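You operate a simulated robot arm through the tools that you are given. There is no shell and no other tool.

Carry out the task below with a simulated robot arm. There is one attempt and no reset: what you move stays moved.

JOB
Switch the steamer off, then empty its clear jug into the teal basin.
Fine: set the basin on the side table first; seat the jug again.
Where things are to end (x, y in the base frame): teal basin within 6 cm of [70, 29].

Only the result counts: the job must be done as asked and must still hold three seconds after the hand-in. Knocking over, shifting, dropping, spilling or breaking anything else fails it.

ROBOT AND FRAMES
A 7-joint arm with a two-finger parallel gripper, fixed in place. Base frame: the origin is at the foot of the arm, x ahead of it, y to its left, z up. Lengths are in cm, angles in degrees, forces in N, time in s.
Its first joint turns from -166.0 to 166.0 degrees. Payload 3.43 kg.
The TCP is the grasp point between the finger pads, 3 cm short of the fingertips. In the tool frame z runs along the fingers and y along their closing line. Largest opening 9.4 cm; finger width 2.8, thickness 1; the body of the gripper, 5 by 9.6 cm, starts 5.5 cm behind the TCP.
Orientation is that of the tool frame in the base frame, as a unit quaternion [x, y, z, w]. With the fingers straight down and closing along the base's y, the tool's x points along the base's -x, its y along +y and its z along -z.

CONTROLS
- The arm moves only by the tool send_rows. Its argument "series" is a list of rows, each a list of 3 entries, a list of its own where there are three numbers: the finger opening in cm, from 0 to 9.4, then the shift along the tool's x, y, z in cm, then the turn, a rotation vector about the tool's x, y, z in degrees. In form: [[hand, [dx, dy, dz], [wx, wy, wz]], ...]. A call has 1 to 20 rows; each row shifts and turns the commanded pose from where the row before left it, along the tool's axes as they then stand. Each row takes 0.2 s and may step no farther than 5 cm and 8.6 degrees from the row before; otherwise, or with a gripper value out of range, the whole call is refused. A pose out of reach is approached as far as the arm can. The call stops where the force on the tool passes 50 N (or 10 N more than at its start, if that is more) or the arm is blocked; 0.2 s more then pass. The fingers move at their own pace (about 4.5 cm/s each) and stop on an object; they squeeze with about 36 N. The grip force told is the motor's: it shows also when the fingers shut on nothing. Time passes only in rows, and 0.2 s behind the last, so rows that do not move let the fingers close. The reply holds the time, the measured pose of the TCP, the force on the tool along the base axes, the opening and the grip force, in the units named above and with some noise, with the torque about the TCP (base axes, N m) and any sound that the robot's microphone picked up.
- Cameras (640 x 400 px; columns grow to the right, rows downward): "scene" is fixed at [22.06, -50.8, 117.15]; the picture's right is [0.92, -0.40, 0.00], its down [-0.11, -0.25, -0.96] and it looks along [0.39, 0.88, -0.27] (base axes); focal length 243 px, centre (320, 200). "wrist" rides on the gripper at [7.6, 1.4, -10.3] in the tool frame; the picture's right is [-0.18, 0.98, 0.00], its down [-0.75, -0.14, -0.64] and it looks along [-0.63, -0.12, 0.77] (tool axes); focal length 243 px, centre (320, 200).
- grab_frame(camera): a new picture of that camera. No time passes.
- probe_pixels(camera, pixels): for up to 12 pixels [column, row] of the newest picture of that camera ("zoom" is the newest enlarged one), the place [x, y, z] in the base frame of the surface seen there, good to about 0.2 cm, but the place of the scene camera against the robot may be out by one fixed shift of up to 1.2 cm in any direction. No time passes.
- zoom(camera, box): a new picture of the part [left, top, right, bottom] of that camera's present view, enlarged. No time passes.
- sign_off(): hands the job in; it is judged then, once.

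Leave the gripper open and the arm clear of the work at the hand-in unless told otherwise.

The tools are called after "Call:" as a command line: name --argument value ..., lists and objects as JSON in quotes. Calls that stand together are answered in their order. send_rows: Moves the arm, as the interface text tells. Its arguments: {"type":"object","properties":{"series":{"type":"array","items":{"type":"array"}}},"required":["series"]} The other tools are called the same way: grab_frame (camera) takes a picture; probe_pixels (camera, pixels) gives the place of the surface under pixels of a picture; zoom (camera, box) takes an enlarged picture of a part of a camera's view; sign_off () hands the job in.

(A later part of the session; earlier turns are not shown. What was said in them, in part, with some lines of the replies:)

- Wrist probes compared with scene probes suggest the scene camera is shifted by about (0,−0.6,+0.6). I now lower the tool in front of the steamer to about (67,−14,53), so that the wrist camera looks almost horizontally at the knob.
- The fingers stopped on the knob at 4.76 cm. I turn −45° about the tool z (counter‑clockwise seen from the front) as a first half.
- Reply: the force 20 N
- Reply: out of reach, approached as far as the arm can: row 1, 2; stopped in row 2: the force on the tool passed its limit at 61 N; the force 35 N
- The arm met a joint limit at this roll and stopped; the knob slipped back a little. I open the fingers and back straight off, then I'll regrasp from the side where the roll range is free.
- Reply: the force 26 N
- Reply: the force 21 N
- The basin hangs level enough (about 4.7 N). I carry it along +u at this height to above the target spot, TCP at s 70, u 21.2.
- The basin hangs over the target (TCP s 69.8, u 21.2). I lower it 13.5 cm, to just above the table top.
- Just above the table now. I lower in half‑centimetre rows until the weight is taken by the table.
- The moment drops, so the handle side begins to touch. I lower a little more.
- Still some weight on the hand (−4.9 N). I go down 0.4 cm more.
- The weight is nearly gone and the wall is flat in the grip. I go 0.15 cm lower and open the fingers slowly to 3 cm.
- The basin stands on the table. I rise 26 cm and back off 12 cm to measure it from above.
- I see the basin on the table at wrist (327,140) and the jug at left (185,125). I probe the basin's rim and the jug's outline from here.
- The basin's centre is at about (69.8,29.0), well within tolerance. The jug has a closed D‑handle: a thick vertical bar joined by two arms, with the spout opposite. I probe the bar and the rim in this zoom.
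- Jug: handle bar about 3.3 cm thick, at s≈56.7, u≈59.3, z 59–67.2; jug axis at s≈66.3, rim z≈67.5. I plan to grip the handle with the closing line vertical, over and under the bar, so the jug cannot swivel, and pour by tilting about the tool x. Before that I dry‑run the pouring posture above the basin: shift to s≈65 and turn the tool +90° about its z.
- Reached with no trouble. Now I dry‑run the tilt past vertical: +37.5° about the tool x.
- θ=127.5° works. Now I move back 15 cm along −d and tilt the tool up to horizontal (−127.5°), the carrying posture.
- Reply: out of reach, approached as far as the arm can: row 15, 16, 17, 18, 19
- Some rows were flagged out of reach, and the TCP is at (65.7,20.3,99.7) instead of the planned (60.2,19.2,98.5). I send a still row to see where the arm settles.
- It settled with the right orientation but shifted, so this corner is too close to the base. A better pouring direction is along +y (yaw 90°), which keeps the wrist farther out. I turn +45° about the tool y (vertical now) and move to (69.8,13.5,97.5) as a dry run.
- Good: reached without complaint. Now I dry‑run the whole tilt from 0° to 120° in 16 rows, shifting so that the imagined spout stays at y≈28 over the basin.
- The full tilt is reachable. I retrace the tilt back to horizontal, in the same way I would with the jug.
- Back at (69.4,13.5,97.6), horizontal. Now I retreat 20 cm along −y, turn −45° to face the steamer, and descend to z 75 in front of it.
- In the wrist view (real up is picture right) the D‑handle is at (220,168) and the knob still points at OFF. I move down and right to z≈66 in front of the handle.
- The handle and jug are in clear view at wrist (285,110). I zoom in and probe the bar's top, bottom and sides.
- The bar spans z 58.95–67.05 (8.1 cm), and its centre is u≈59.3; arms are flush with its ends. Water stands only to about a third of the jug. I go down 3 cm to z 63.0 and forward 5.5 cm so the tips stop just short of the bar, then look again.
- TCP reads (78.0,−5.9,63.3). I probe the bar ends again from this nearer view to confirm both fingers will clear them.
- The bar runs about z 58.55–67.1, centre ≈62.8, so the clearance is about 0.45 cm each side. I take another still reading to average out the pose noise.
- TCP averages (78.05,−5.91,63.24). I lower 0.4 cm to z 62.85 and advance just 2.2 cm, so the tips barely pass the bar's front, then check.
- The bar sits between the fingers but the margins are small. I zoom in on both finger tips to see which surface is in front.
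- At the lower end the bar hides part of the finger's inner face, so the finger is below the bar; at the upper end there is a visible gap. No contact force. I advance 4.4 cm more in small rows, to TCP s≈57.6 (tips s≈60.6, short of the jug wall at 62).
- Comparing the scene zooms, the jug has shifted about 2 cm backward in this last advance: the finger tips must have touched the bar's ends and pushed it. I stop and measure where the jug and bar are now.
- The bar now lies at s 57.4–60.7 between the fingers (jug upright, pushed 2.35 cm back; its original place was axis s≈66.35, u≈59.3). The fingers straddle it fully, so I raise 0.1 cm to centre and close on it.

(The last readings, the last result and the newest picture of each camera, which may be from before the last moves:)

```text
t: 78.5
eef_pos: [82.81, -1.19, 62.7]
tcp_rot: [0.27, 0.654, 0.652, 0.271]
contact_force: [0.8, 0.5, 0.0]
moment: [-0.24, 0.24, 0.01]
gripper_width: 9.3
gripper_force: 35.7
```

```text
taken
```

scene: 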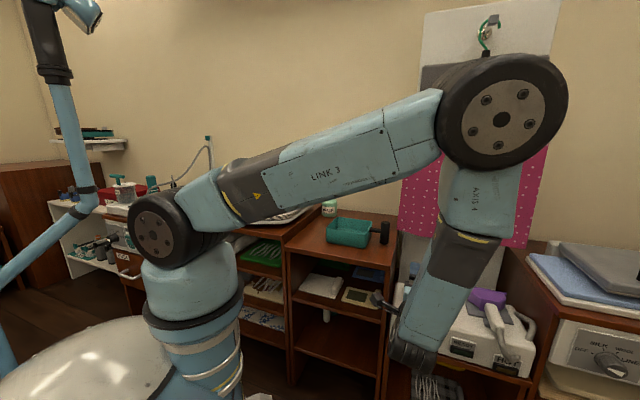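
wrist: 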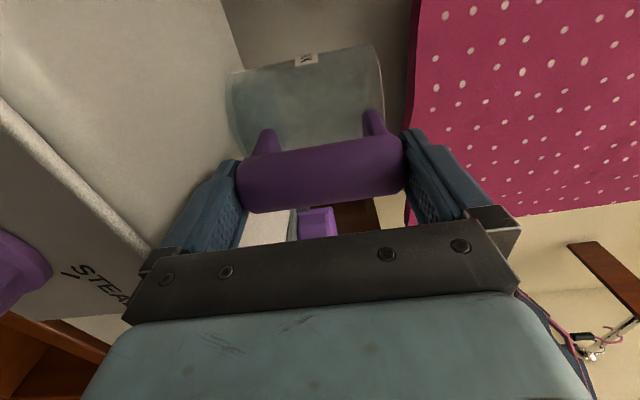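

The fingers hold at 9.3 cm with 36 N: the bar fills nearly the whole opening, which explains the pushing. The grip is firm. I lift slowly by 1.5 cm and check for sag.

Call:
send_rows --series '[[7.0, [0, 0.3, 0], [0, 0, 0]], [7.0, [0, 0.4, 0], [0, 0, 0]], [7.0, [0, 0.4, 0], [0, 0, 0]], [7.0, [0, 0.4, 0], [0, 0, 0]], [7.0, [0, 0, 0], [0, 0, 0]]]'

Call:
grab_frame --camera "wrist"

Call:
zoom --camera "scene" --box '[400, 250, 470, 310]'

```text
t: 79.7
eef_pos: [82.83, -1.08, 64.37]
tcp_rot: [0.271, 0.653, 0.653, 0.272]
contact_force: [-0.1, -0.1, -3.0]
moment: [-0.23, 0.2, 0.0]
gripper_width: 9.32
gripper_force: 37.0
```

```text
taken
```

wrist: 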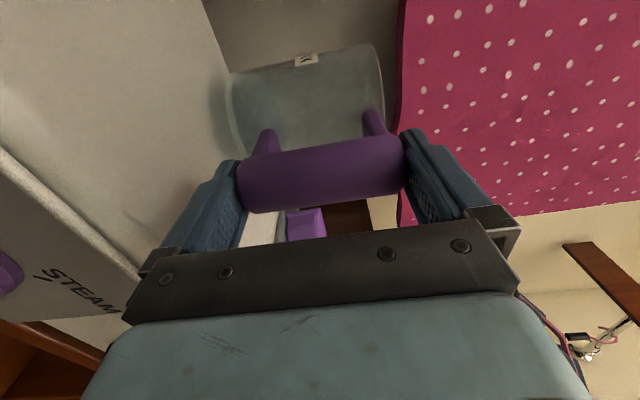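

```text
6.67 times, centred on (435, 280) of scene
```

zoom: 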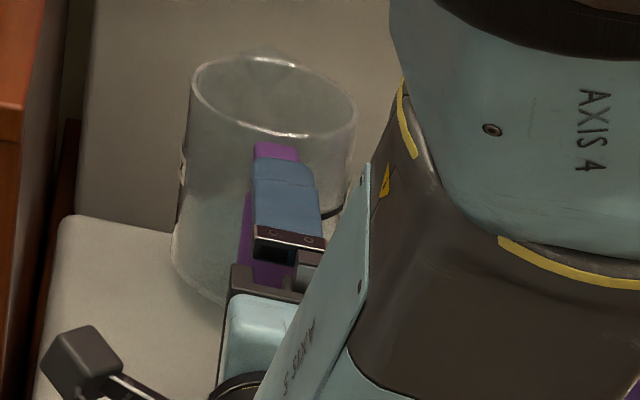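

The jug lifts level, about 3 N, with no sag. I lift gently to z≈99 while drawing back about 4 cm, to stay clear of the hanging garment.

Call:
send_rows --series '[[7.0, [0, 0.8, 0], [0, 0, 0]], [7.0, [0, 1.6, 0], [0, 0, 0]], [7.0, [0, 2.4, -0.3], [0, 0, 0]], [7.0, [0, 2.4, -0.4], [0, 0, 0]], [7.0, [0, 2.4, -0.4], [0, 0, 0]], [7.0, [0, 2.4, -0.4], [0, 0, 0]], [7.0, [0, 2.4, -0.4], [0, 0, 0]], [7.0, [0, 2.4, -0.4], [0, 0, 0]], [7.0, [0, 2.4, -0.4], [0, 0, 0]], [7.0, [0, 2.4, -0.4], [0, 0, 0]], [7.0, [0, 2.4, -0.4], [0, 0, 0]], [7.0, [0, 2.4, -0.3], [0, 0, 0]], [7.0, [0, 2.4, -0.2], [0, 0, 0]], [7.0, [0, 2.4, 0], [0, 0, 0]], [7.0, [0, 2.0, 0], [0, 0, 0]], [7.0, [0, 1.2, 0], [0, 0, 0]], [7.0, [0, 0.6, 0], [0, 0, 0]], [7.0, [0, 0, 0], [0, 0, 0]]]'

Call:
grab_frame --camera "scene"

Call:
grab_frame --camera "wrist"

```text
t: 83.5
eef_pos: [79.9, -3.74, 99.46]
tcp_rot: [0.271, 0.654, 0.652, 0.271]
contact_force: [0.9, -0.9, -4.3]
moment: [-0.24, 0.25, -0.02]
gripper_width: 9.31
gripper_force: 36.4
```

```text
taken
```

scene: 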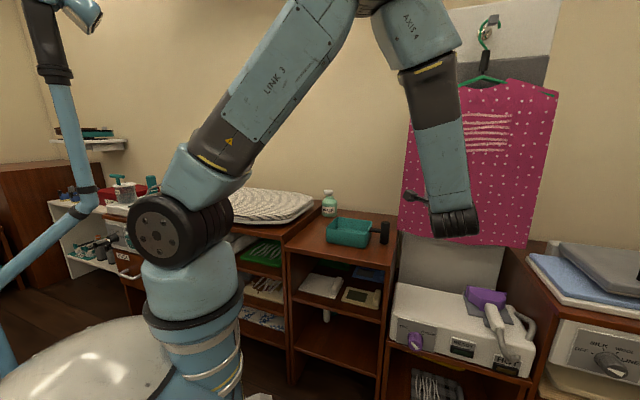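

```text
taken
```

wrist: 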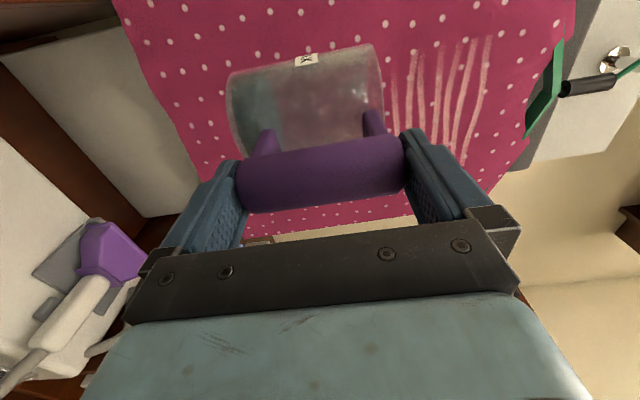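

The jug is clear of the steamer, upright. Next I carry it left gently: half the way along −u, then begin turning to face +y.

Call:
send_rows --series '[[7.0, [0.6, 0, 0.13], [0, 0, 0]], [7.0, [1.7, 0, 0.37], [0, 0, 0]], [7.0, [1.7, 0, 0.37], [0, 0, 0]], [7.0, [1.7, 0, 0.37], [0, 0, 0]], [7.0, [1.7, 0, 0.37], [0, 0, 0]], [7.0, [1.2, 0, 0.26], [0, 0, 0]], [7.0, [0.5, 0, 0.11], [0, 3, 0]], [7.0, [0, 0, 0], [0, 5, 0]], [7.0, [0, 0, 0], [0, 5, 0]], [7.0, [0, 0, 0], [0, 5, 0]], [7.0, [0, 0, 0], [0, 5, 0]], [7.0, [0, 0, 0], [0, 5, 0]], [7.0, [0, 0, 0], [0, 5, 0]], [7.0, [0, 0, 0], [0, 5, 0]], [7.0, [0, 0, 0], [0, 5, 0]], [7.0, [0, 0, 0], [0, 2, 0]], [7.0, [0, 0, 0], [0, 0, 0]]]'

Call:
grab_frame --camera "scene"

```text
t: 87.1
eef_pos: [74.86, 3.74, 99.27]
tcp_rot: [0.0, 0.708, 0.706, 0.001]
contact_force: [0.0, -1.2, -4.6]
moment: [-0.32, -0.01, 0.02]
gripper_width: 9.3
gripper_force: 36.1
```

```text
taken
```

scene: 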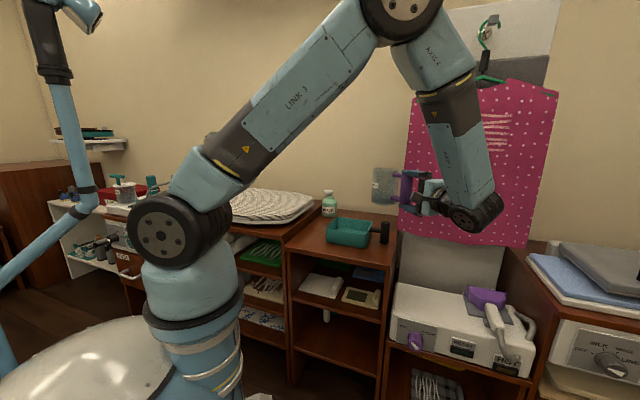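

The jug faces +y and is upright, at scene (385,188). I zoom to see its spout and water level, and to measure it relative to the tool.

Call:
zoom --camera "scene" --box '[355, 155, 445, 225]'

Call:
probe_pixels --camera "zoom" --pixels '[[145, 70], [120, 80], [140, 260], [270, 260], [265, 95], [330, 100], [335, 270], [200, 80], [200, 270], [225, 170]]'

```text
5.71 times, centred on (400, 190) of scene
```

zoom: 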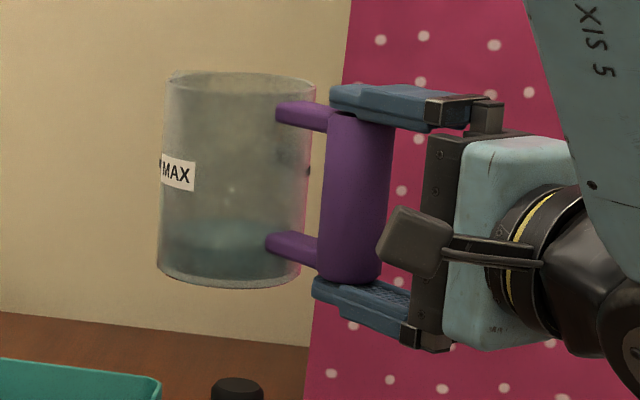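

```text
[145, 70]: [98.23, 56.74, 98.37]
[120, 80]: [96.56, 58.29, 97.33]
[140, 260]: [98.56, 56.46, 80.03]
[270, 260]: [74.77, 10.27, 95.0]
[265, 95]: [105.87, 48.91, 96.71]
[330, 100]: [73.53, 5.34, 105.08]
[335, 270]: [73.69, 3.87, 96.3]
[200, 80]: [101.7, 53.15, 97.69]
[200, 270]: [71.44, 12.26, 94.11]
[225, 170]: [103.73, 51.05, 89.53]
```

The jug is held firmly, water about 3 cm deep, spout toward +y. I carry it over the basin, to TCP (69.8,12,99.3), and begin tilting slowly to 45°, keeping the spout at about y 28.

Call:
send_rows --series '[[7.0, [0.4, 0, 0.6], [0, 0, 0]], [7.0, [1.1, 0, 1.8], [0, 0, 0]], [7.0, [1.1, 0, 1.8], [0, 0, 0]], [7.0, [1.1, 0, 1.8], [0, 0, 0]], [7.0, [0.8, 0, 1.35], [0, 0, 0]], [7.0, [0.56, 0, 0.85], [0, 0, 0]], [7.0, [0, 0, 0], [0, 0, 0]], [7.0, [0, 0, 0], [0, 0, 0]]]'

Call:
grab_frame --camera "scene"

Call:
zoom --camera "scene" --box '[315, 150, 435, 260]'

```text
t: 88.9
eef_pos: [69.76, 12.23, 99.2]
tcp_rot: [0.0, 0.708, 0.706, 0.0]
contact_force: [0.3, 0.2, -3.7]
moment: [-0.31, 0.01, 0.0]
gripper_width: 9.3
gripper_force: 35.9
```

```text
taken
```

scene: 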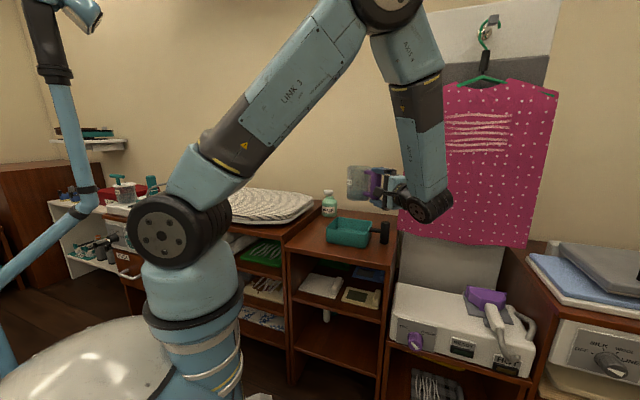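

```text
3.64 times, centred on (375, 205) of scene
```

zoom: 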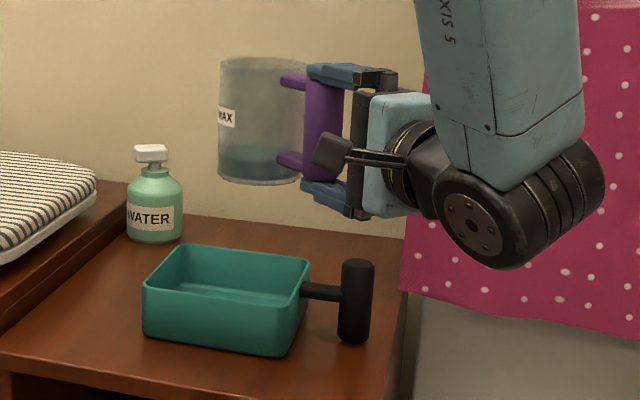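

The jug hangs over the basin as planned. I tilt it from 0° to 55° in 5° rows, holding the spout over the basin.

Call:
send_rows --series '[[7.0, [0, 0, -0.34], [5, 0, 0]], [7.0, [0, -0.02, -0.22], [5, 0, 0]], [7.0, [0, -0.02, -0.09], [5, 0, 0]], [7.0, [0, 0.01, 0.04], [5, 0, 0]], [7.0, [0, 0.06, 0.16], [5, 0, 0]], [7.0, [0, 0.12, 0.26], [5, 0, 0]], [7.0, [0, 0.21, 0.36], [5, 0, 0]], [7.0, [0, 0.3, 0.43], [5, 0, 0]], [7.0, [0, 0.42, 0.5], [5, 0, 0]], [7.0, [0, 0.54, 0.54], [5, 0, 0]], [7.0, [0, 0.66, 0.55], [5, 0, 0]], [7.0, [0, 0, 0], [0, 0, 0]]]'

Call:
zoom --camera "scene" --box '[315, 150, 435, 260]'

Call:
grab_frame --camera "wrist"

```text
t: 91.5
eef_pos: [69.85, 15.27, 99.21]
tcp_rot: [0.0, 0.954, 0.299, 0.0]
contact_force: [-0.1, 0.3, -4.0]
moment: [-0.11, 0.0, 0.01]
gripper_width: 9.28
gripper_force: 35.7
```

```text
3.64 times, centred on (375, 205) of scene
```

zoom: 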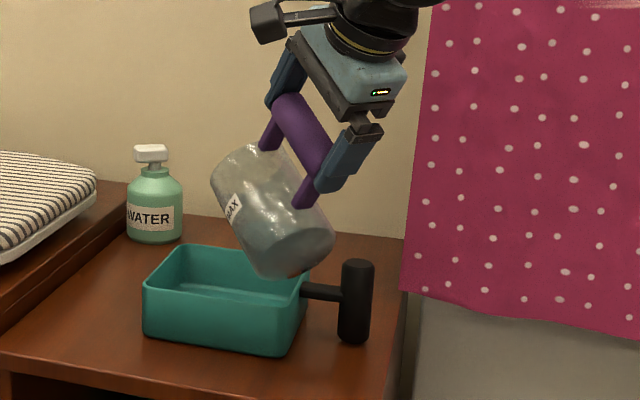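

```text
taken
```

wrist: 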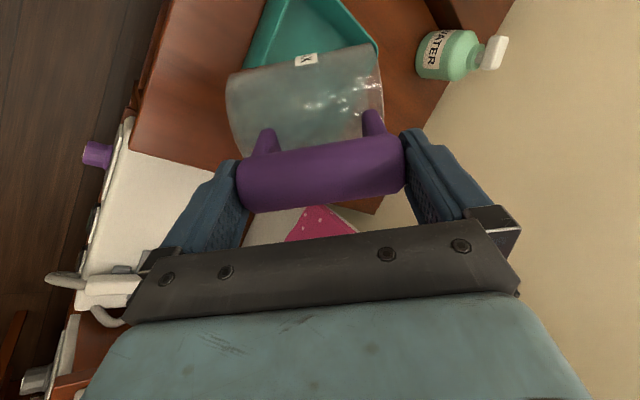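

At 55° no water has left yet; the spout is at about (69.8,28,88.7), over the basin. I continue slowly to 70°.

Call:
send_rows --series '[[7.0, [0, 0.39, 0.28], [2.5, 0, 0]], [7.0, [0, 0.41, 0.26], [2.5, 0, 0]], [7.0, [0, 0.44, 0.26], [2.5, 0, 0]], [7.0, [0, 0.48, 0.25], [2.5, 0, 0]], [7.0, [0, 0.51, 0.24], [2.5, 0, 0]], [7.0, [0, 0.54, 0.22], [2.5, 0, 0]], [7.0, [0, 0, 0], [0, 0, 0]], [7.0, [0, 0, 0], [0, 0, 0]]]'

Call:
zoom --camera "scene" --box '[315, 150, 435, 260]'

Call:
grab_frame --camera "wrist"

```text
t: 93.3
eef_pos: [69.67, 18.45, 99.24]
tcp_rot: [0.001, 0.985, 0.172, 0.0]
contact_force: [0.2, -0.6, -3.3]
moment: [-0.03, 0.02, 0.01]
gripper_width: 9.32
gripper_force: 36.1
```

```text
3.64 times, centred on (375, 205) of scene
```

zoom: 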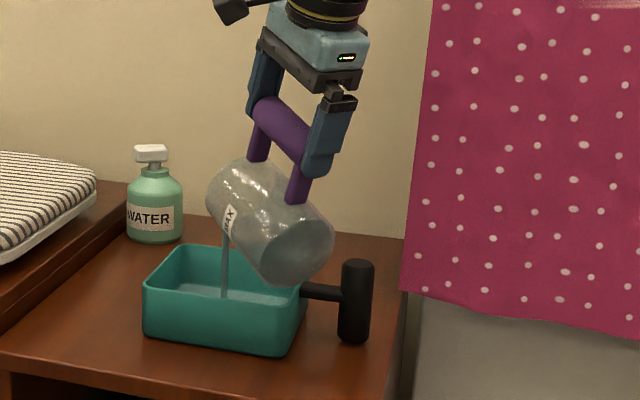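

```text
taken
```

wrist: 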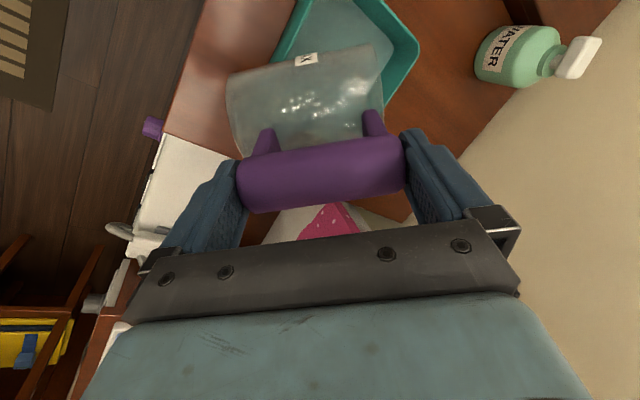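

A thin stream is falling straight into the middle of the basin. I continue slowly from 70° to 90° with the spout held in place.

Call:
send_rows --series '[[7.0, [0, 0.56, 0.21], [2.5, 0, 0]], [7.0, [0, 0, 0], [0, 0, 0]], [7.0, [0, 0.59, 0.19], [2.5, 0, 0]], [7.0, [0, 0, 0], [0, 0, 0]], [7.0, [0, 0.61, 0.16], [2.5, 0, 0]], [7.0, [0, 0, 0], [0, 0, 0]], [7.0, [0, 0.63, 0.14], [2.5, 0, 0]], [7.0, [0, 0, 0], [0, 0, 0]], [7.0, [0, 0.65, 0.11], [2.5, 0, 0]], [7.0, [0, 0, 0], [0, 0, 0]], [7.0, [0, 0.67, 0.09], [2.5, 0, 0]], [7.0, [0, 0, 0], [0, 0, 0]], [7.0, [0, 0.68, 0.06], [2.5, 0, 0]], [7.0, [0, 0, 0], [0, 0, 0]], [7.0, [0, 0.7, 0.03], [2.5, 0, 0]], [7.0, [0, 0, 0], [0, 0, 0]]]'

Call:
zoom --camera "scene" --box '[315, 150, 435, 260]'

Call:
grab_frame --camera "wrist"

```text
t: 96.7
eef_pos: [69.7, 23.66, 99.22]
tcp_rot: [0.001, 1.0, -0.001, 0.0]
contact_force: [-0.2, -0.7, -2.6]
moment: [0.07, 0.02, -0.01]
gripper_width: 9.31
gripper_force: 35.9
```

```text
3.64 times, centred on (375, 205) of scene
```

zoom: 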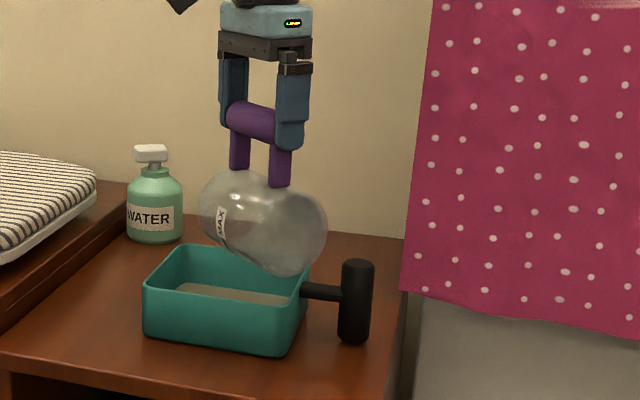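

```text
taken
```

wrist: 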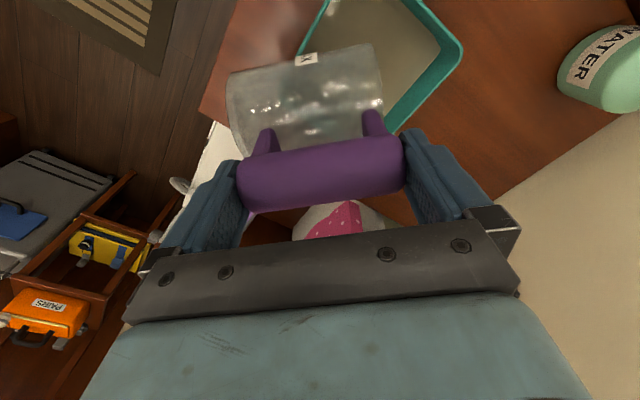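

The basin now holds the water, with no stream visible at 90°. I tilt on to 120° to drain the last of it, and hold.

Call:
send_rows --series '[[7.0, [0, 1.41, 0], [5, 0, 0]], [7.0, [0, 1.43, -0.13], [5, 0, 0]], [7.0, [0, 1.44, -0.25], [5, 0, 0]], [7.0, [0, 1.41, -0.38], [5, 0, 0]], [7.0, [0, 1.35, -0.49], [5, 0, 0]], [7.0, [0, 1.3, -0.6], [5, 0, 0]], [7.0, [0, 0, 0], [0, 0, 0]], [7.0, [0, 0, 0], [0, 0, 0]], [7.0, [0, 0, 0], [0, 0, 0]], [7.0, [0, 0, 0], [0, 0, 0]], [7.0, [0, 0, 0], [0, 0, 0]], [7.0, [0, 0, 0], [0, 0, 0]], [7.0, [0, 0, 0], [0, 0, 0]], [7.0, [0, 0, 0], [0, 0, 0]]]'

Call:
zoom --camera "scene" --box '[315, 150, 435, 260]'

Call:
grab_frame --camera "wrist"

```text
t: 99.7
eef_pos: [69.76, 32.17, 99.15]
tcp_rot: [0.0, 0.965, -0.26, 0.0]
contact_force: [0.3, -0.2, -3.1]
moment: [0.2, -0.02, 0.0]
gripper_width: 9.3
gripper_force: 36.0
```

```text
3.64 times, centred on (375, 205) of scene
```

zoom: 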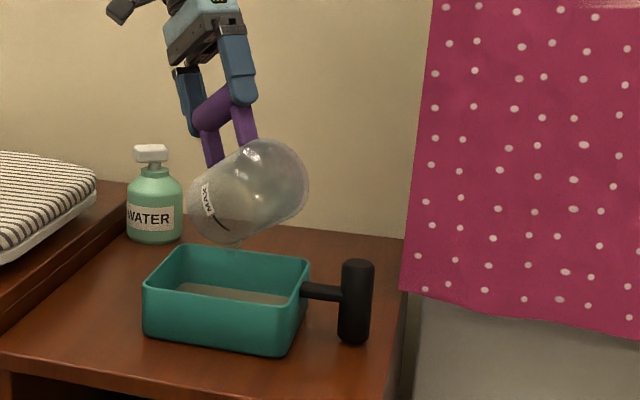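

```text
taken
```

wrist: 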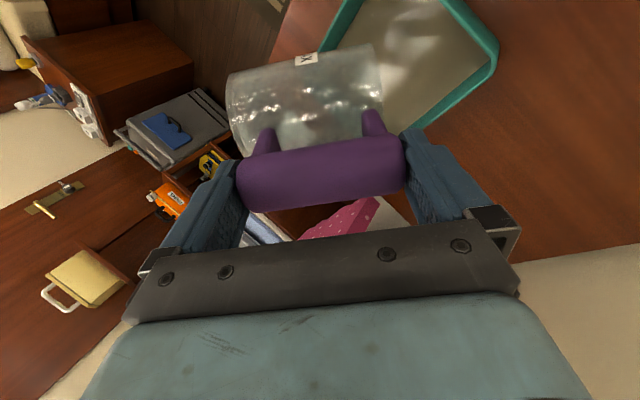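

The jug looks empty at 120°. I zoom into the jug and the table around the basin to check for leftover drops and spills.

Call:
zoom --camera "scene" --box '[355, 180, 405, 225]'

Call:
zoom --camera "wrist" --box '[210, 0, 520, 190]'

```text
8.89 times, centred on (380, 202) of scene
```

zoom: 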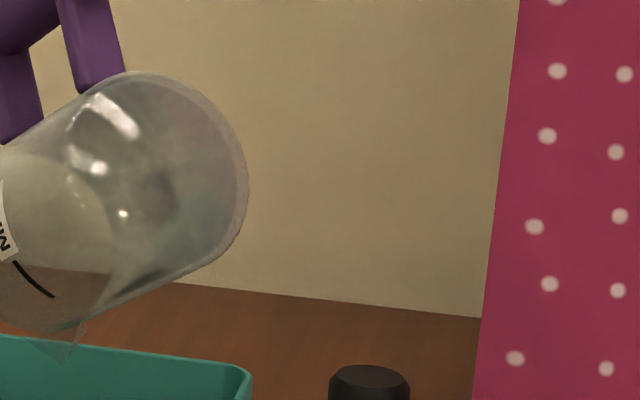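

```text
2.06 times, centred on (365, 95) of wrist
```

zoom: 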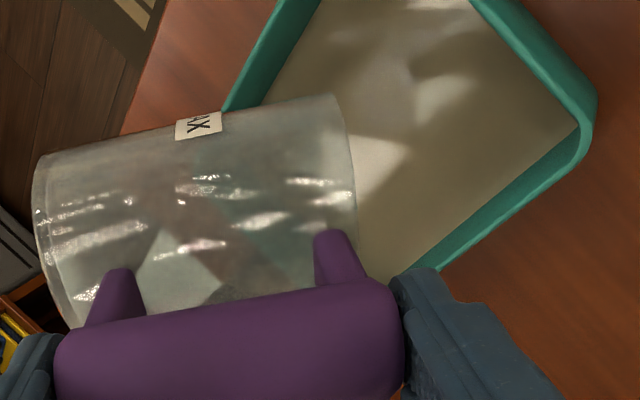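

Empty, and no spill on the table. I tilt the jug back upright along the reverse path.

Call:
send_rows --series '[[7.0, [0, -1.87, 1.08], [-7.5, 0, 0]], [7.0, [0, -2.01, 0.83], [-7.5, 0, 0]], [7.0, [0, -2.11, 0.56], [-7.5, 0, 0]], [7.0, [0, -2.11, 0.28], [-7.5, 0, 0]], [7.0, [0, -2.05, 0], [-7.5, 0, 0]], [7.0, [0, -1.92, -0.25], [-7.5, 0, 0]], [7.0, [0, -1.74, -0.47], [-7.5, 0, 0]], [7.0, [0, -1.5, -0.62], [-7.5, 0, 0]], [7.0, [0, -1.22, -0.71], [-7.5, 0, 0]], [7.0, [0, -0.94, -0.72], [-7.5, 0, 0]], [7.0, [0, -0.66, -0.66], [-7.5, 0, 0]], [7.0, [0, -0.41, -0.53], [-7.5, 0, 0]], [7.0, [0, -0.2, -0.34], [-7.5, 0, 0]], [7.0, [0, -0.04, -0.09], [-7.5, 0, 0]], [7.0, [0, 0.05, 0.17], [-7.5, 0, 0]], [7.0, [0, 0.06, 0.46], [-7.5, 0, 0]], [7.0, [0, 0, 0], [0, 0, 0]]]'

Call:
zoom --camera "scene" --box '[315, 150, 435, 260]'

Call:
grab_frame --camera "wrist"

```text
t: 103.3
eef_pos: [69.72, 12.16, 99.23]
tcp_rot: [0.0, 0.707, 0.707, 0.001]
contact_force: [-0.8, -0.6, -3.8]
moment: [-0.22, 0.01, -0.01]
gripper_width: 9.31
gripper_force: 36.4
```

```text
3.64 times, centred on (375, 205) of scene
```

zoom: 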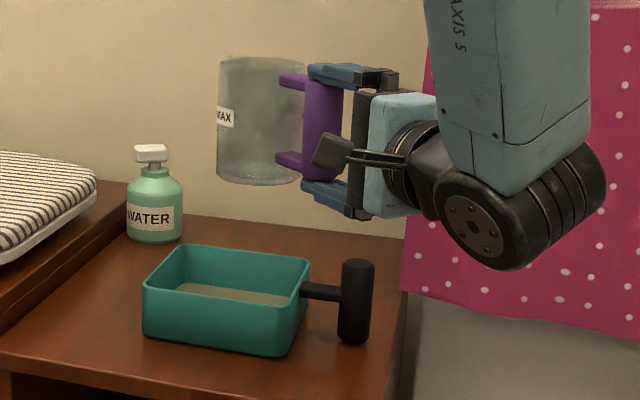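

```text
taken
```

wrist: 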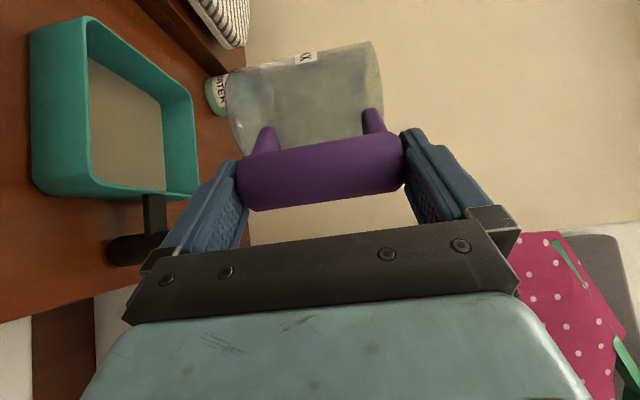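

The jug is upright and empty, and the basin undisturbed. I carry the jug back: retrace the shift, turn −45°, and shift right to above the steamer.

Call:
send_rows --series '[[7.0, [-0.56, 0, -0.85], [0, 0, 0]], [7.0, [-0.8, 0, -1.35], [0, 0, 0]], [7.0, [-1.1, 0, -1.8], [0, 0, 0]], [7.0, [-1.1, 0, -1.8], [0, 0, 0]], [7.0, [-1.1, 0, -1.8], [0, 0, 0]], [7.0, [-0.4, 0, -0.6], [0, 0, 0]], [7.0, [0, 0, 0], [0, -7.5, 0]], [7.0, [0, 0, 0], [0, -7.5, 0]], [7.0, [0, 0, 0], [0, -7.5, 0]], [7.0, [0, 0, 0], [0, -7.5, 0]], [7.0, [0, 0, 0], [0, -7.5, 0]], [7.0, [0, 0, 0], [0, -7.5, 0]], [7.0, [-0.5, 0, -0.11], [0, 0, 0]], [7.0, [-1.7, 0, -0.37], [0, 0, 0]], [7.0, [-1.7, 0, -0.37], [0, 0, 0]], [7.0, [-1.7, 0, -0.37], [0, 0, 0]], [7.0, [-1.7, 0, -0.37], [0, 0, 0]], [7.0, [-1.2, 0, -0.26], [0, 0, 0]], [7.0, [-0.6, 0, -0.13], [0, 0, 0]], [7.0, [0, 0, 0], [0, 0, 0]]]'

Call:
grab_frame --camera "scene"

Call:
grab_frame --camera "wrist"

```text
t: 107.5
eef_pos: [79.92, -3.88, 99.26]
tcp_rot: [0.27, 0.654, 0.653, 0.271]
contact_force: [-0.6, -0.4, -3.5]
moment: [-0.14, 0.14, 0.01]
gripper_width: 9.31
gripper_force: 36.1
```

```text
taken
```

scene: 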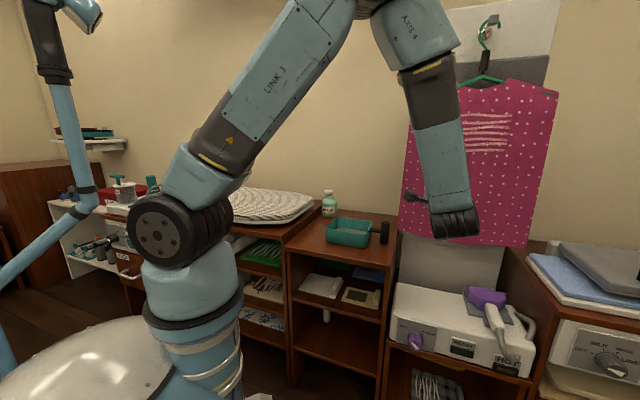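

```text
taken
```

wrist: 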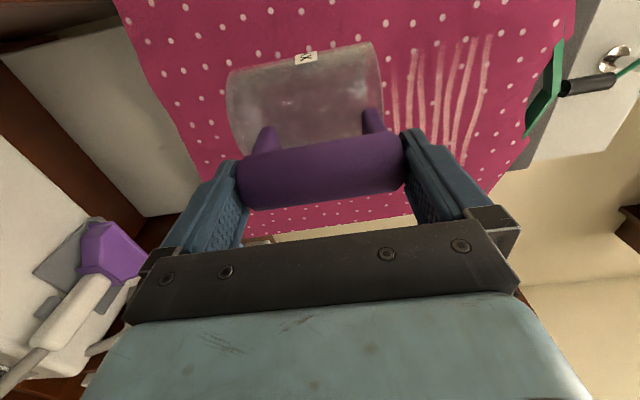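

I'm above the steamer again (s 53.8, u 59.25). The seat is now bare, so I zoom in on the steamer top to see whether there is a mark or recess.

Call:
zoom --camera "scene" --box '[385, 270, 505, 350]'

Call:
probe_pixels --camera "scene" --pixels '[[430, 295], [425, 290], [440, 292], [420, 300], [430, 286], [445, 287], [410, 286], [402, 284], [432, 305], [460, 290]]'

```text
5.00 times, centred on (445, 310) of scene
```

zoom: 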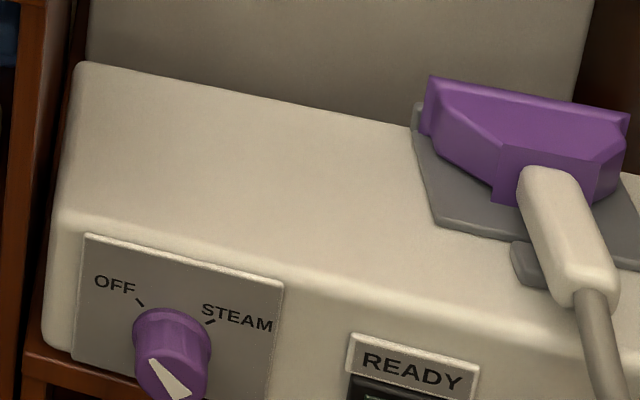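

```text
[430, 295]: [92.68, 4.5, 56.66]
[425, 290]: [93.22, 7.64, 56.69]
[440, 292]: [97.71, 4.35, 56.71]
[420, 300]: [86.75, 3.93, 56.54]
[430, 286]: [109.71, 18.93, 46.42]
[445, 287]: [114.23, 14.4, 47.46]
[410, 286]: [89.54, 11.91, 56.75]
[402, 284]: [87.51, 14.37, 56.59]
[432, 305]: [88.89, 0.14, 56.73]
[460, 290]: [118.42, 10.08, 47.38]
```

The steamer top is plain, z≈56, with no recess. I set TCP to s 55.4, u 59.3 and descend to z≈64, about 1.3 cm above seating.

Call:
send_rows --series '[[7.0, [-0.04, -0.8, 0.5], [0, 0, 0]], [7.0, [-0.04, -1.6, 0.6], [0, 0, 0]], [7.0, [0, -2.4, 0.5], [0, 0, 0]], [7.0, [0, -2.4, 0], [0, 0, 0]], [7.0, [0, -2.4, 0], [0, 0, 0]], [7.0, [0, -2.4, 0], [0, 0, 0]], [7.0, [0, -2.4, 0], [0, 0, 0]], [7.0, [0, -2.4, 0], [0, 0, 0]], [7.0, [0, -2.4, 0], [0, 0, 0]], [7.0, [0, -2.4, 0], [0, 0, 0]], [7.0, [0, -2.4, 0], [0, 0, 0]], [7.0, [0, -2.4, 0], [0, 0, 0]], [7.0, [0, -2.4, 0], [0, 0, 0]], [7.0, [0, -2.4, 0], [0, 0, 0]], [7.0, [0, -2.4, 0], [0, 0, 0]], [7.0, [0, -1.1, 0], [0, 0, 0]], [7.0, [0, -0.5, 0], [0, 0, 0]], [7.0, [0, 0, 0], [0, 0, 0]]]'

Call:
send_rows --series '[[7.0, [0, 0, 0], [0, 0, 0]]]'

Call:
send_rows --series '[[7.0, [0, 0, 0], [0, 0, 0]]]'

Call:
grab_frame --camera "wrist"

Call:
zoom --camera "scene" --box '[400, 250, 470, 310]'

```text
t: 111.3
eef_pos: [80.99, -2.98, 64.01]
tcp_rot: [0.27, 0.654, 0.653, 0.27]
contact_force: [1.2, 0.2, -2.4]
moment: [-0.14, 0.19, -0.01]
gripper_width: 9.26
gripper_force: 35.9
```

```text
t: 111.7
eef_pos: [80.99, -2.9, 63.98]
tcp_rot: [0.27, 0.654, 0.653, 0.271]
contact_force: [-0.1, 0.1, -2.9]
moment: [-0.17, 0.14, 0.01]
gripper_width: 9.27
gripper_force: 36.4
```

```text
t: 112.1
eef_pos: [80.96, -2.91, 64.01]
tcp_rot: [0.27, 0.654, 0.653, 0.271]
contact_force: [-0.1, -0.4, -3.1]
moment: [-0.21, 0.2, -0.02]
gripper_width: 9.24
gripper_force: 36.2
```

```text
taken
```

wrist: 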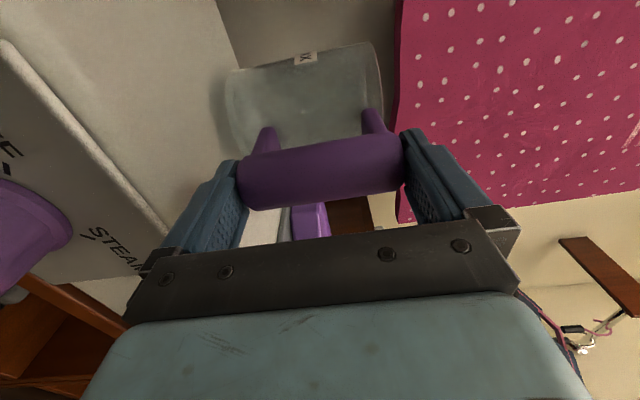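

```text
6.67 times, centred on (435, 280) of scene
```

zoom: 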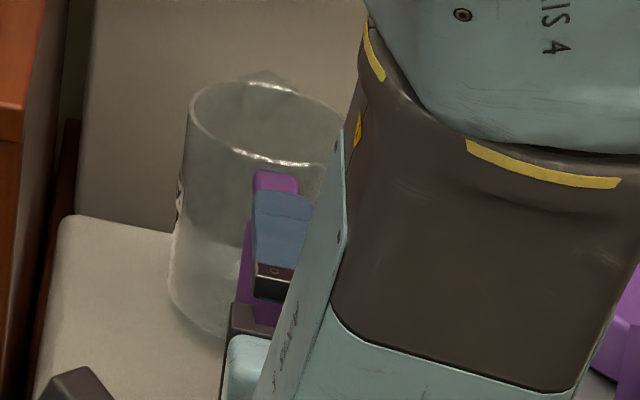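

TCP averages s 55.2, u 59.33, z 64.0. I probe the bar and jug wall again to compare with their original place before lowering.

Call:
probe_pixels --camera "wrist" --pixels '[[320, 165], [320, 195], [245, 195], [398, 165], [265, 140], [373, 122], [320, 180], [280, 185], [360, 175]]'

```text
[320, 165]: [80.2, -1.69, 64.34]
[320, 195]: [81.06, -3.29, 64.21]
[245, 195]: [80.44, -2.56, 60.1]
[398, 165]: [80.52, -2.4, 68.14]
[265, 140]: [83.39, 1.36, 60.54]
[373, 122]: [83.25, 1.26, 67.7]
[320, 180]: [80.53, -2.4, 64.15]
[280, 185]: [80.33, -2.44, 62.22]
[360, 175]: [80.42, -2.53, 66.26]
```

The bar's front is at s≈55.0, matching its original 55.05, and u matches. I lower 1.1 cm gently and watch the force.

Call:
send_rows --series '[[7.0, [0, -0.3, 0], [0, 0, 0]], [7.0, [0, -0.3, 0], [0, 0, 0]], [7.0, [0, -0.3, 0], [0, 0, 0]], [7.0, [0, -0.2, 0], [0, 0, 0]], [7.0, [0, 0, 0], [0, 0, 0]]]'

Call:
send_rows --series '[[7.0, [0, -0.1, 0], [0, 0, 0]], [7.0, [0, 0, 0], [0, 0, 0]]]'

Call:
send_rows --series '[[7.0, [0, -0.1, 0], [0, 0, 0]], [7.0, [0, 0, 0], [0, 0, 0]]]'

```text
t: 113.3
eef_pos: [80.98, -2.88, 62.91]
tcp_rot: [0.27, 0.654, 0.653, 0.27]
contact_force: [-0.9, -0.8, -2.6]
moment: [-0.18, 0.14, 0.0]
gripper_width: 9.26
gripper_force: 36.5
```

```text
t: 113.9
eef_pos: [81.06, -2.89, 62.99]
tcp_rot: [0.27, 0.654, 0.652, 0.271]
contact_force: [-0.9, 0.3, -1.4]
moment: [-0.03, 0.05, 0.01]
gripper_width: 9.28
gripper_force: 36.2
```

```text
t: 114.5
eef_pos: [80.83, -2.97, 62.87]
tcp_rot: [0.269, 0.654, 0.653, 0.272]
contact_force: [-0.4, -0.9, 6.7]
moment: [0.84, -0.71, 0.12]
gripper_width: 9.27
gripper_force: 35.8
```

Contact with the steamer: +6.7 N now. I ease up 0.08 cm so the jug rests with little load, then open the fingers fully.

Call:
send_rows --series '[[7.0, [0, 0.08, 0], [0, 0, 0]], [7.0, [0, 0, 0], [0, 0, 0]]]'

Call:
send_rows --series '[[9.4, [0, 0, 0], [0, 0, 0]], [9.4, [0, 0, 0], [0, 0, 0]], [9.4, [0, 0, 0], [0, 0, 0]]]'

Call:
zoom --camera "scene" --box '[400, 250, 470, 310]'

Call:
zoom --camera "wrist" --box '[200, 30, 430, 220]'

```text
t: 115.1
eef_pos: [80.98, -2.94, 62.81]
tcp_rot: [0.27, 0.654, 0.653, 0.271]
contact_force: [0.8, 1.2, 2.7]
moment: [0.64, -0.53, 0.21]
gripper_width: 9.26
gripper_force: 35.9
```

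```text
t: 115.9
eef_pos: [80.9, -3.01, 62.81]
tcp_rot: [0.27, 0.654, 0.652, 0.271]
contact_force: [-0.5, 0.6, -1.5]
moment: [0.01, 0.01, -0.01]
gripper_width: 9.39
gripper_force: 0.0
```

```text
6.67 times, centred on (435, 280) of scene
```

zoom: 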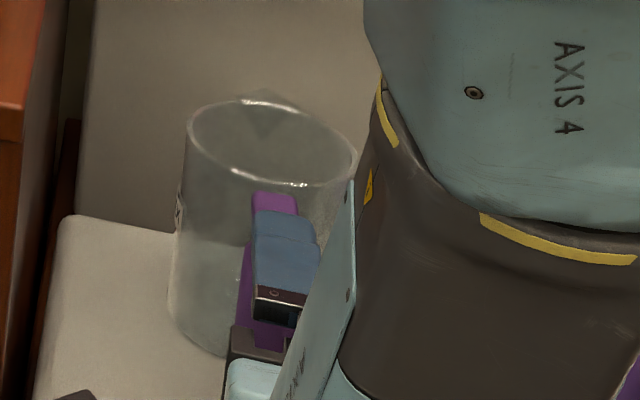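

```text
2.11 times, centred on (315, 125) of wrist
```

zoom: 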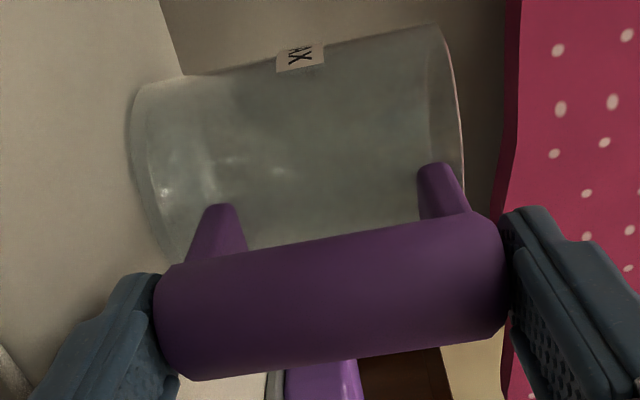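

The fingers are open (9.39) and the moment is zero. To avoid dragging the jug with the lower finger, I lower 0.1 cm and read the force.

Call:
send_rows --series '[[9.4, [0, -0.1, 0], [0, 0, 0]], [9.4, [0, 0, 0], [0, 0, 0]]]'

Call:
send_rows --series '[[9.4, [0, 0, 0], [0, 0, 0]]]'

Call:
send_rows --series '[[9.4, [0, 0, 0], [0, 0, 0]]]'

```text
t: 116.5
eef_pos: [81.16, -3.01, 62.65]
tcp_rot: [0.271, 0.654, 0.652, 0.27]
contact_force: [-0.8, -0.2, -0.9]
moment: [0.02, 0.03, 0.03]
gripper_width: 9.4
gripper_force: 0.1
```

```text
t: 116.9
eef_pos: [81.07, -3.09, 62.69]
tcp_rot: [0.27, 0.654, 0.652, 0.271]
contact_force: [0.6, 0.9, -0.8]
moment: [0.03, -0.02, 0.02]
gripper_width: 9.41
gripper_force: 0.0
```

```text
t: 117.3
eef_pos: [81.14, -2.91, 62.57]
tcp_rot: [0.27, 0.654, 0.652, 0.271]
contact_force: [-0.1, -0.4, -0.9]
moment: [0.03, -0.01, 0.01]
gripper_width: 9.39
gripper_force: 0.1
```

Force z stays near −0.9 N with no moment. I lower another 0.08 cm and read again.

Call:
send_rows --series '[[9.4, [0, -0.08, 0], [0, 0, 0]], [9.4, [0, 0, 0], [0, 0, 0]]]'

Call:
send_rows --series '[[9.4, [0, 0, 0], [0, 0, 0]]]'

Call:
zoom --camera "scene" --box '[400, 250, 470, 310]'

```text
t: 117.9
eef_pos: [81.0, -2.95, 62.62]
tcp_rot: [0.269, 0.654, 0.652, 0.271]
contact_force: [0.0, 0.2, -0.4]
moment: [-0.02, 0.0, 0.0]
gripper_width: 9.38
gripper_force: 0.0
```

```text
t: 118.3
eef_pos: [81.15, -2.98, 62.77]
tcp_rot: [0.27, 0.654, 0.652, 0.271]
contact_force: [0.5, -0.2, 0.0]
moment: [0.01, 0.01, 0.01]
gripper_width: 9.41
gripper_force: 0.1
```

```text
6.67 times, centred on (435, 280) of scene
```

zoom: 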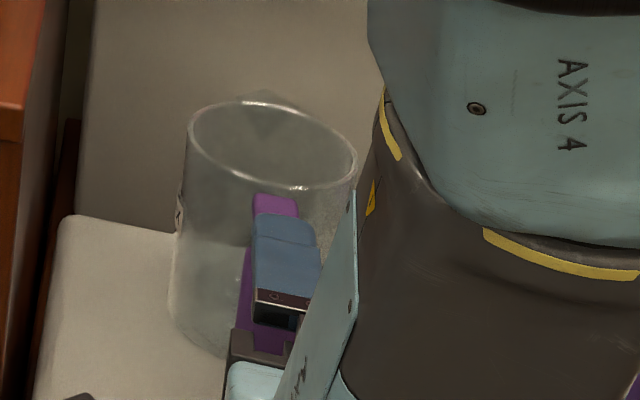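

Forces are now zero and the jug sits where it originally did in the picture. I retreat 1.5 cm slowly and check whether the jug stays.

Call:
send_rows --series '[[9.4, [0, 0, -0.5], [0, 0, 0]], [9.4, [0, 0, -0.5], [0, 0, 0]], [9.4, [0, 0, -0.5], [0, 0, 0]], [9.4, [0, 0, 0], [0, 0, 0]]]'

Call:
zoom --camera "scene" --box '[400, 250, 470, 310]'

Call:
grab_frame --camera "wrist"

Call:
zoom --camera "wrist" --box '[200, 30, 430, 220]'

```text
t: 119.3
eef_pos: [79.99, -4.13, 62.67]
tcp_rot: [0.27, 0.654, 0.652, 0.271]
contact_force: [0.1, -0.5, 0.5]
moment: [-0.04, -0.03, -0.02]
gripper_width: 9.41
gripper_force: 0.0
```

```text
6.67 times, centred on (435, 280) of scene
```

zoom: 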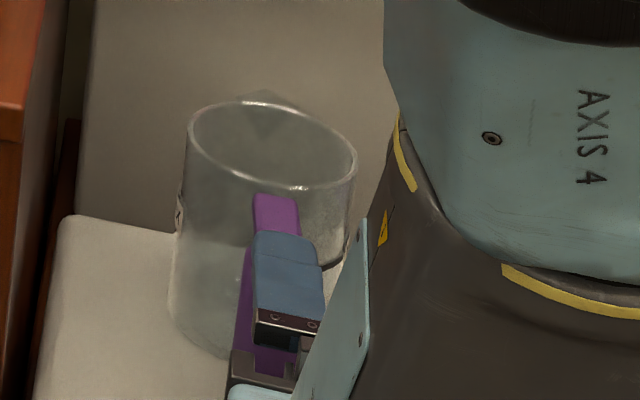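

```text
taken
```

wrist: 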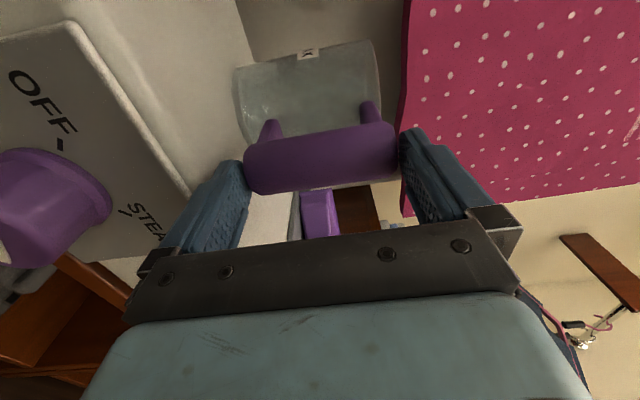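

```text
2.11 times, centred on (315, 125) of wrist
```

zoom: 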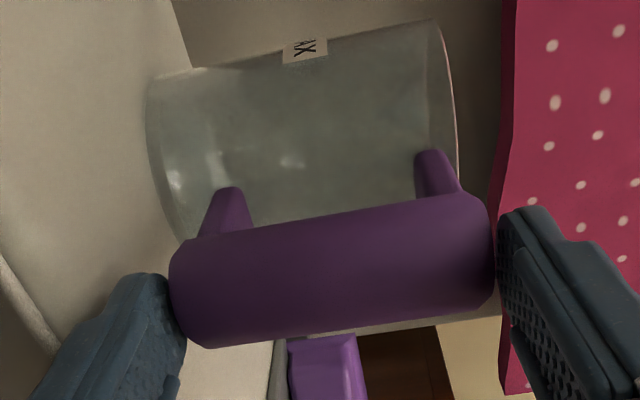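

The jug stayed in place while the fingers slid back 1.5 cm. I keep retreating straight out, slowly at first.

Call:
send_rows --series '[[9.4, [0, 0, -0.6], [0, 0, 0]], [9.4, [0, 0, -0.6], [0, 0, 0]], [9.4, [0, 0, -0.6], [0, 0, 0]], [9.4, [0, 0, -1.0], [0, 0, 0]], [9.4, [0, 0, -2.0], [0, 0, 0]], [9.4, [0, 0, -3.0], [0, 0, 0]], [9.4, [0, 0, 0], [0, 0, 0]]]'

Call:
grab_frame --camera "wrist"

Call:
zoom --camera "scene" --box '[400, 250, 470, 310]'

Call:
probe_pixels --camera "wrist" --pixels '[[285, 115], [285, 125], [300, 120], [240, 130], [335, 110], [325, 92], [247, 103], [250, 120], [310, 125], [320, 130]]'

```text
t: 120.9
eef_pos: [74.62, -9.53, 62.63]
tcp_rot: [0.27, 0.653, 0.654, 0.27]
contact_force: [0.1, -0.2, 0.0]
moment: [-0.01, -0.02, 0.02]
gripper_width: 9.39
gripper_force: 0.1
```

```text
taken
```

wrist: 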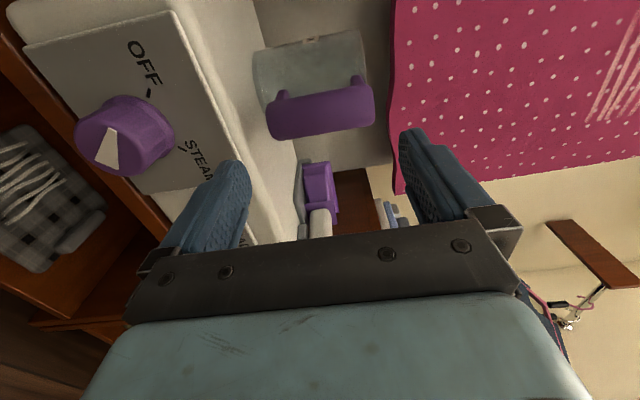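

```text
6.67 times, centred on (435, 280) of scene
```

zoom: 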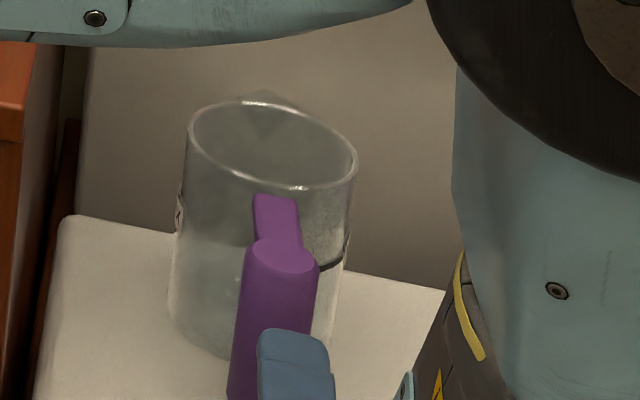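

```text
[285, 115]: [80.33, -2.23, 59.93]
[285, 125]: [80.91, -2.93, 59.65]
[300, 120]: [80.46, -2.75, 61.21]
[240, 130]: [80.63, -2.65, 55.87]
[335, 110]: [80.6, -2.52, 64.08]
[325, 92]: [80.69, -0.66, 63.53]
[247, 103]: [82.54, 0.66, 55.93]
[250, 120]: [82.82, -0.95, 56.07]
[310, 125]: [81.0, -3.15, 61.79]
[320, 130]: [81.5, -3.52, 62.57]
```

The jug stands free at its original spot (bar front s≈55.05, u≈59.4), upright. I check the knob pointer once more, then back away.

Call:
zoom --camera "wrist" --box '[50, 30, 220, 190]'

Call:
send_rows --series '[[9.4, [0, 0, -3.0], [0, 0, 0]], [9.4, [0, 0, -3.0], [0, 0, 0]], [9.4, [0, 4.0, 0], [0, 0, 0]], [9.4, [0, 4.5, 0], [0, 0, 0]], [9.4, [0, 4.5, 0], [0, 0, 0]], [9.4, [0, 4.5, 0], [0, 0, 0]], [9.4, [0, 4.5, 0], [0, 0, 0]], [9.4, [0, 4.5, 0], [0, 0, 0]], [9.4, [0, 4.5, 0], [0, 0, 0]], [9.4, [0, 4.5, 0], [0, 0, 0]], [9.4, [0, 0, 0], [0, 0, 0]]]'

Call:
grab_frame --camera "scene"

```text
2.50 times, centred on (135, 110) of wrist
```

zoom: 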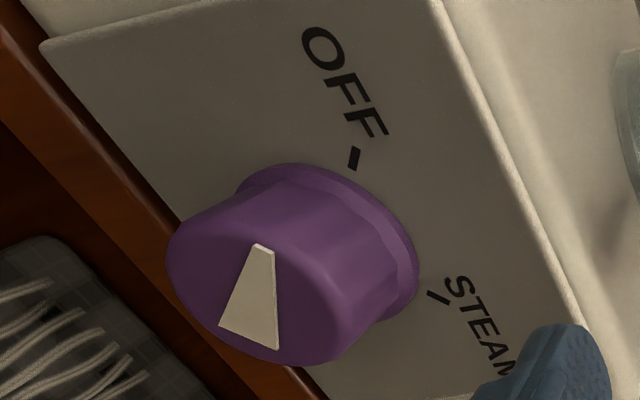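

```text
t: 123.3
eef_pos: [70.17, -13.84, 98.23]
tcp_rot: [0.271, 0.654, 0.653, 0.27]
contact_force: [-0.3, -0.6, 0.4]
moment: [0.0, 0.0, 0.01]
gripper_width: 9.38
gripper_force: 0.1
```

```text
taken
```

scene: 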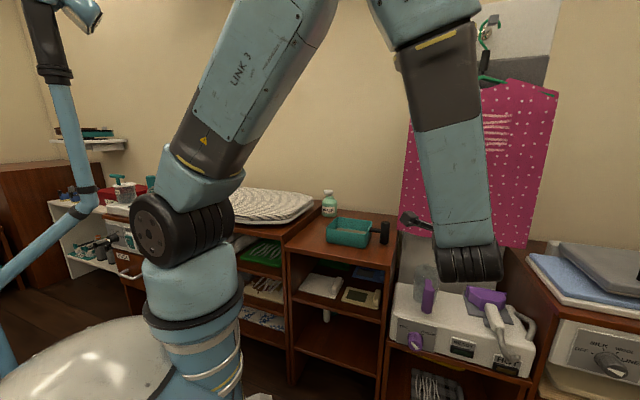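

The pointer is in line with the OFF tick. I bring the tool to pointing down and draw it back and up, clear of everything.

Call:
send_rows --series '[[9.4, [0, 0, 0], [7.5, 0, 0]], [9.4, [0, 0, 0], [7.5, 0, 0]], [9.4, [0, 0, 0], [7.5, 0, 0]], [9.4, [0, 0, 0], [7.5, 0, 0]], [9.4, [0, 0, 0], [7.5, 0, 0]], [9.4, [0, 0, 0], [7.5, 0, 0]], [9.4, [0, 0, 0], [7.5, 0, 0]], [9.4, [0, 0, 0], [7.5, 0, 0]], [9.4, [0, 0, 0], [7.5, 0, 0]], [9.4, [0, 0, 0], [7.5, 0, 0]], [9.4, [0, 0, 0], [7.5, 0, 0]], [9.4, [0, 0, 0], [7.5, 0, 0]], [9.4, [0, -2.5, -3.5], [0, 0, 0]], [9.4, [0, -2.5, -3.5], [0, 0, 0]], [9.4, [0, -2.5, -3.5], [0, 0, 0]], [9.4, [0, -2.5, -3.5], [0, 0, 0]], [9.4, [0, 0, 0], [0, 0, 0]], [9.4, [0, 0, 0], [0, 0, 0]]]'

Call:
grab_frame --camera "scene"

Call:
grab_frame --camera "wrist"

Call:
zoom --camera "scene" --box '[380, 250, 540, 390]'

Call:
zoom --camera "scene" --box '[280, 180, 420, 290]'

```text
t: 127.1
eef_pos: [62.97, -20.79, 112.2]
tcp_rot: [0.383, 0.924, -0.001, 0.001]
contact_force: [-0.7, 0.6, -0.4]
moment: [0.02, -0.03, 0.0]
gripper_width: 9.42
gripper_force: 0.1
```

```text
taken
```

scene: 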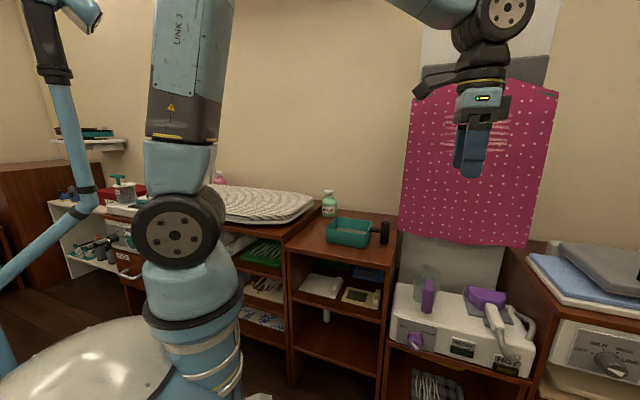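

```text
taken
```

wrist: 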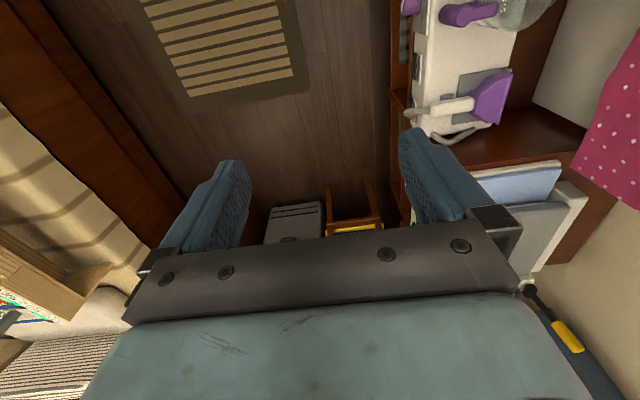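

```text
2.86 times, centred on (460, 320) of scene
```

zoom: 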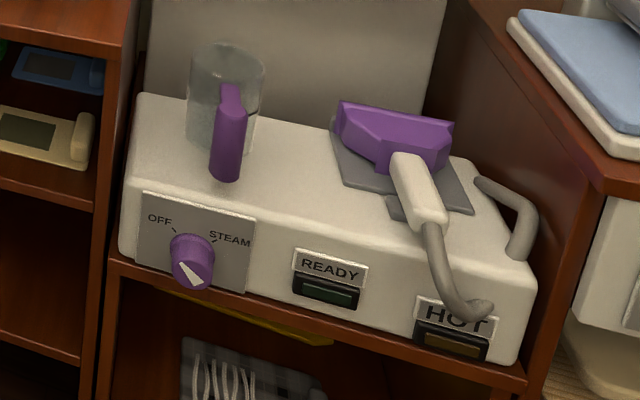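

```text
3.64 times, centred on (350, 235) of scene
```

zoom: 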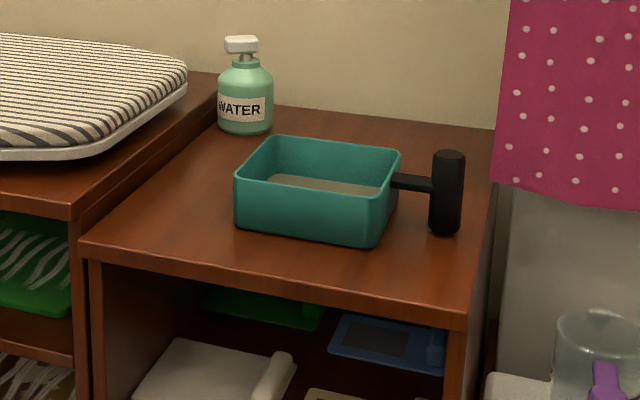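

Everything reads as asked: the knob is at OFF with READY and HOT dark, and the basin stands on the side table at about (69.8,29.0) with the water in it. The jug is empty, upright and back on its spot. The table is dry, and the arm is clear with the gripper open. I hand the job in.

Call:
sign_off

```text
The job is handed in.
```

I turned the steamer off, poured the jug into the teal basin on the side table, put the jug back, and handed the job in. I have no verdict on it yet.

- **Steamer:** the knob points at OFF, and the READY and HOT lamps are both dark. The first turn hit an arm limit and the knob slipped back partway. I gripped it again from another angle and turned it to its stop.
- **Basin:** its centre is at about (69.8, 29.0), roughly 0.2 cm from the target. It holds the poured water.
- **Jug:** it looked empty after I held it tilted at 120° for about 1.6 s. It is back on the steamer within about 0.4 cm of its original place and turned about 3°.
- **Bump while gripping the jug:** my fingers pushed it about 2.3 cm backward before I had hold of it. Nothing spilled, and I put it back at its original place after pouring.

I saw no spills and nothing else moved. The arm is raised clear of the work with the gripper open.
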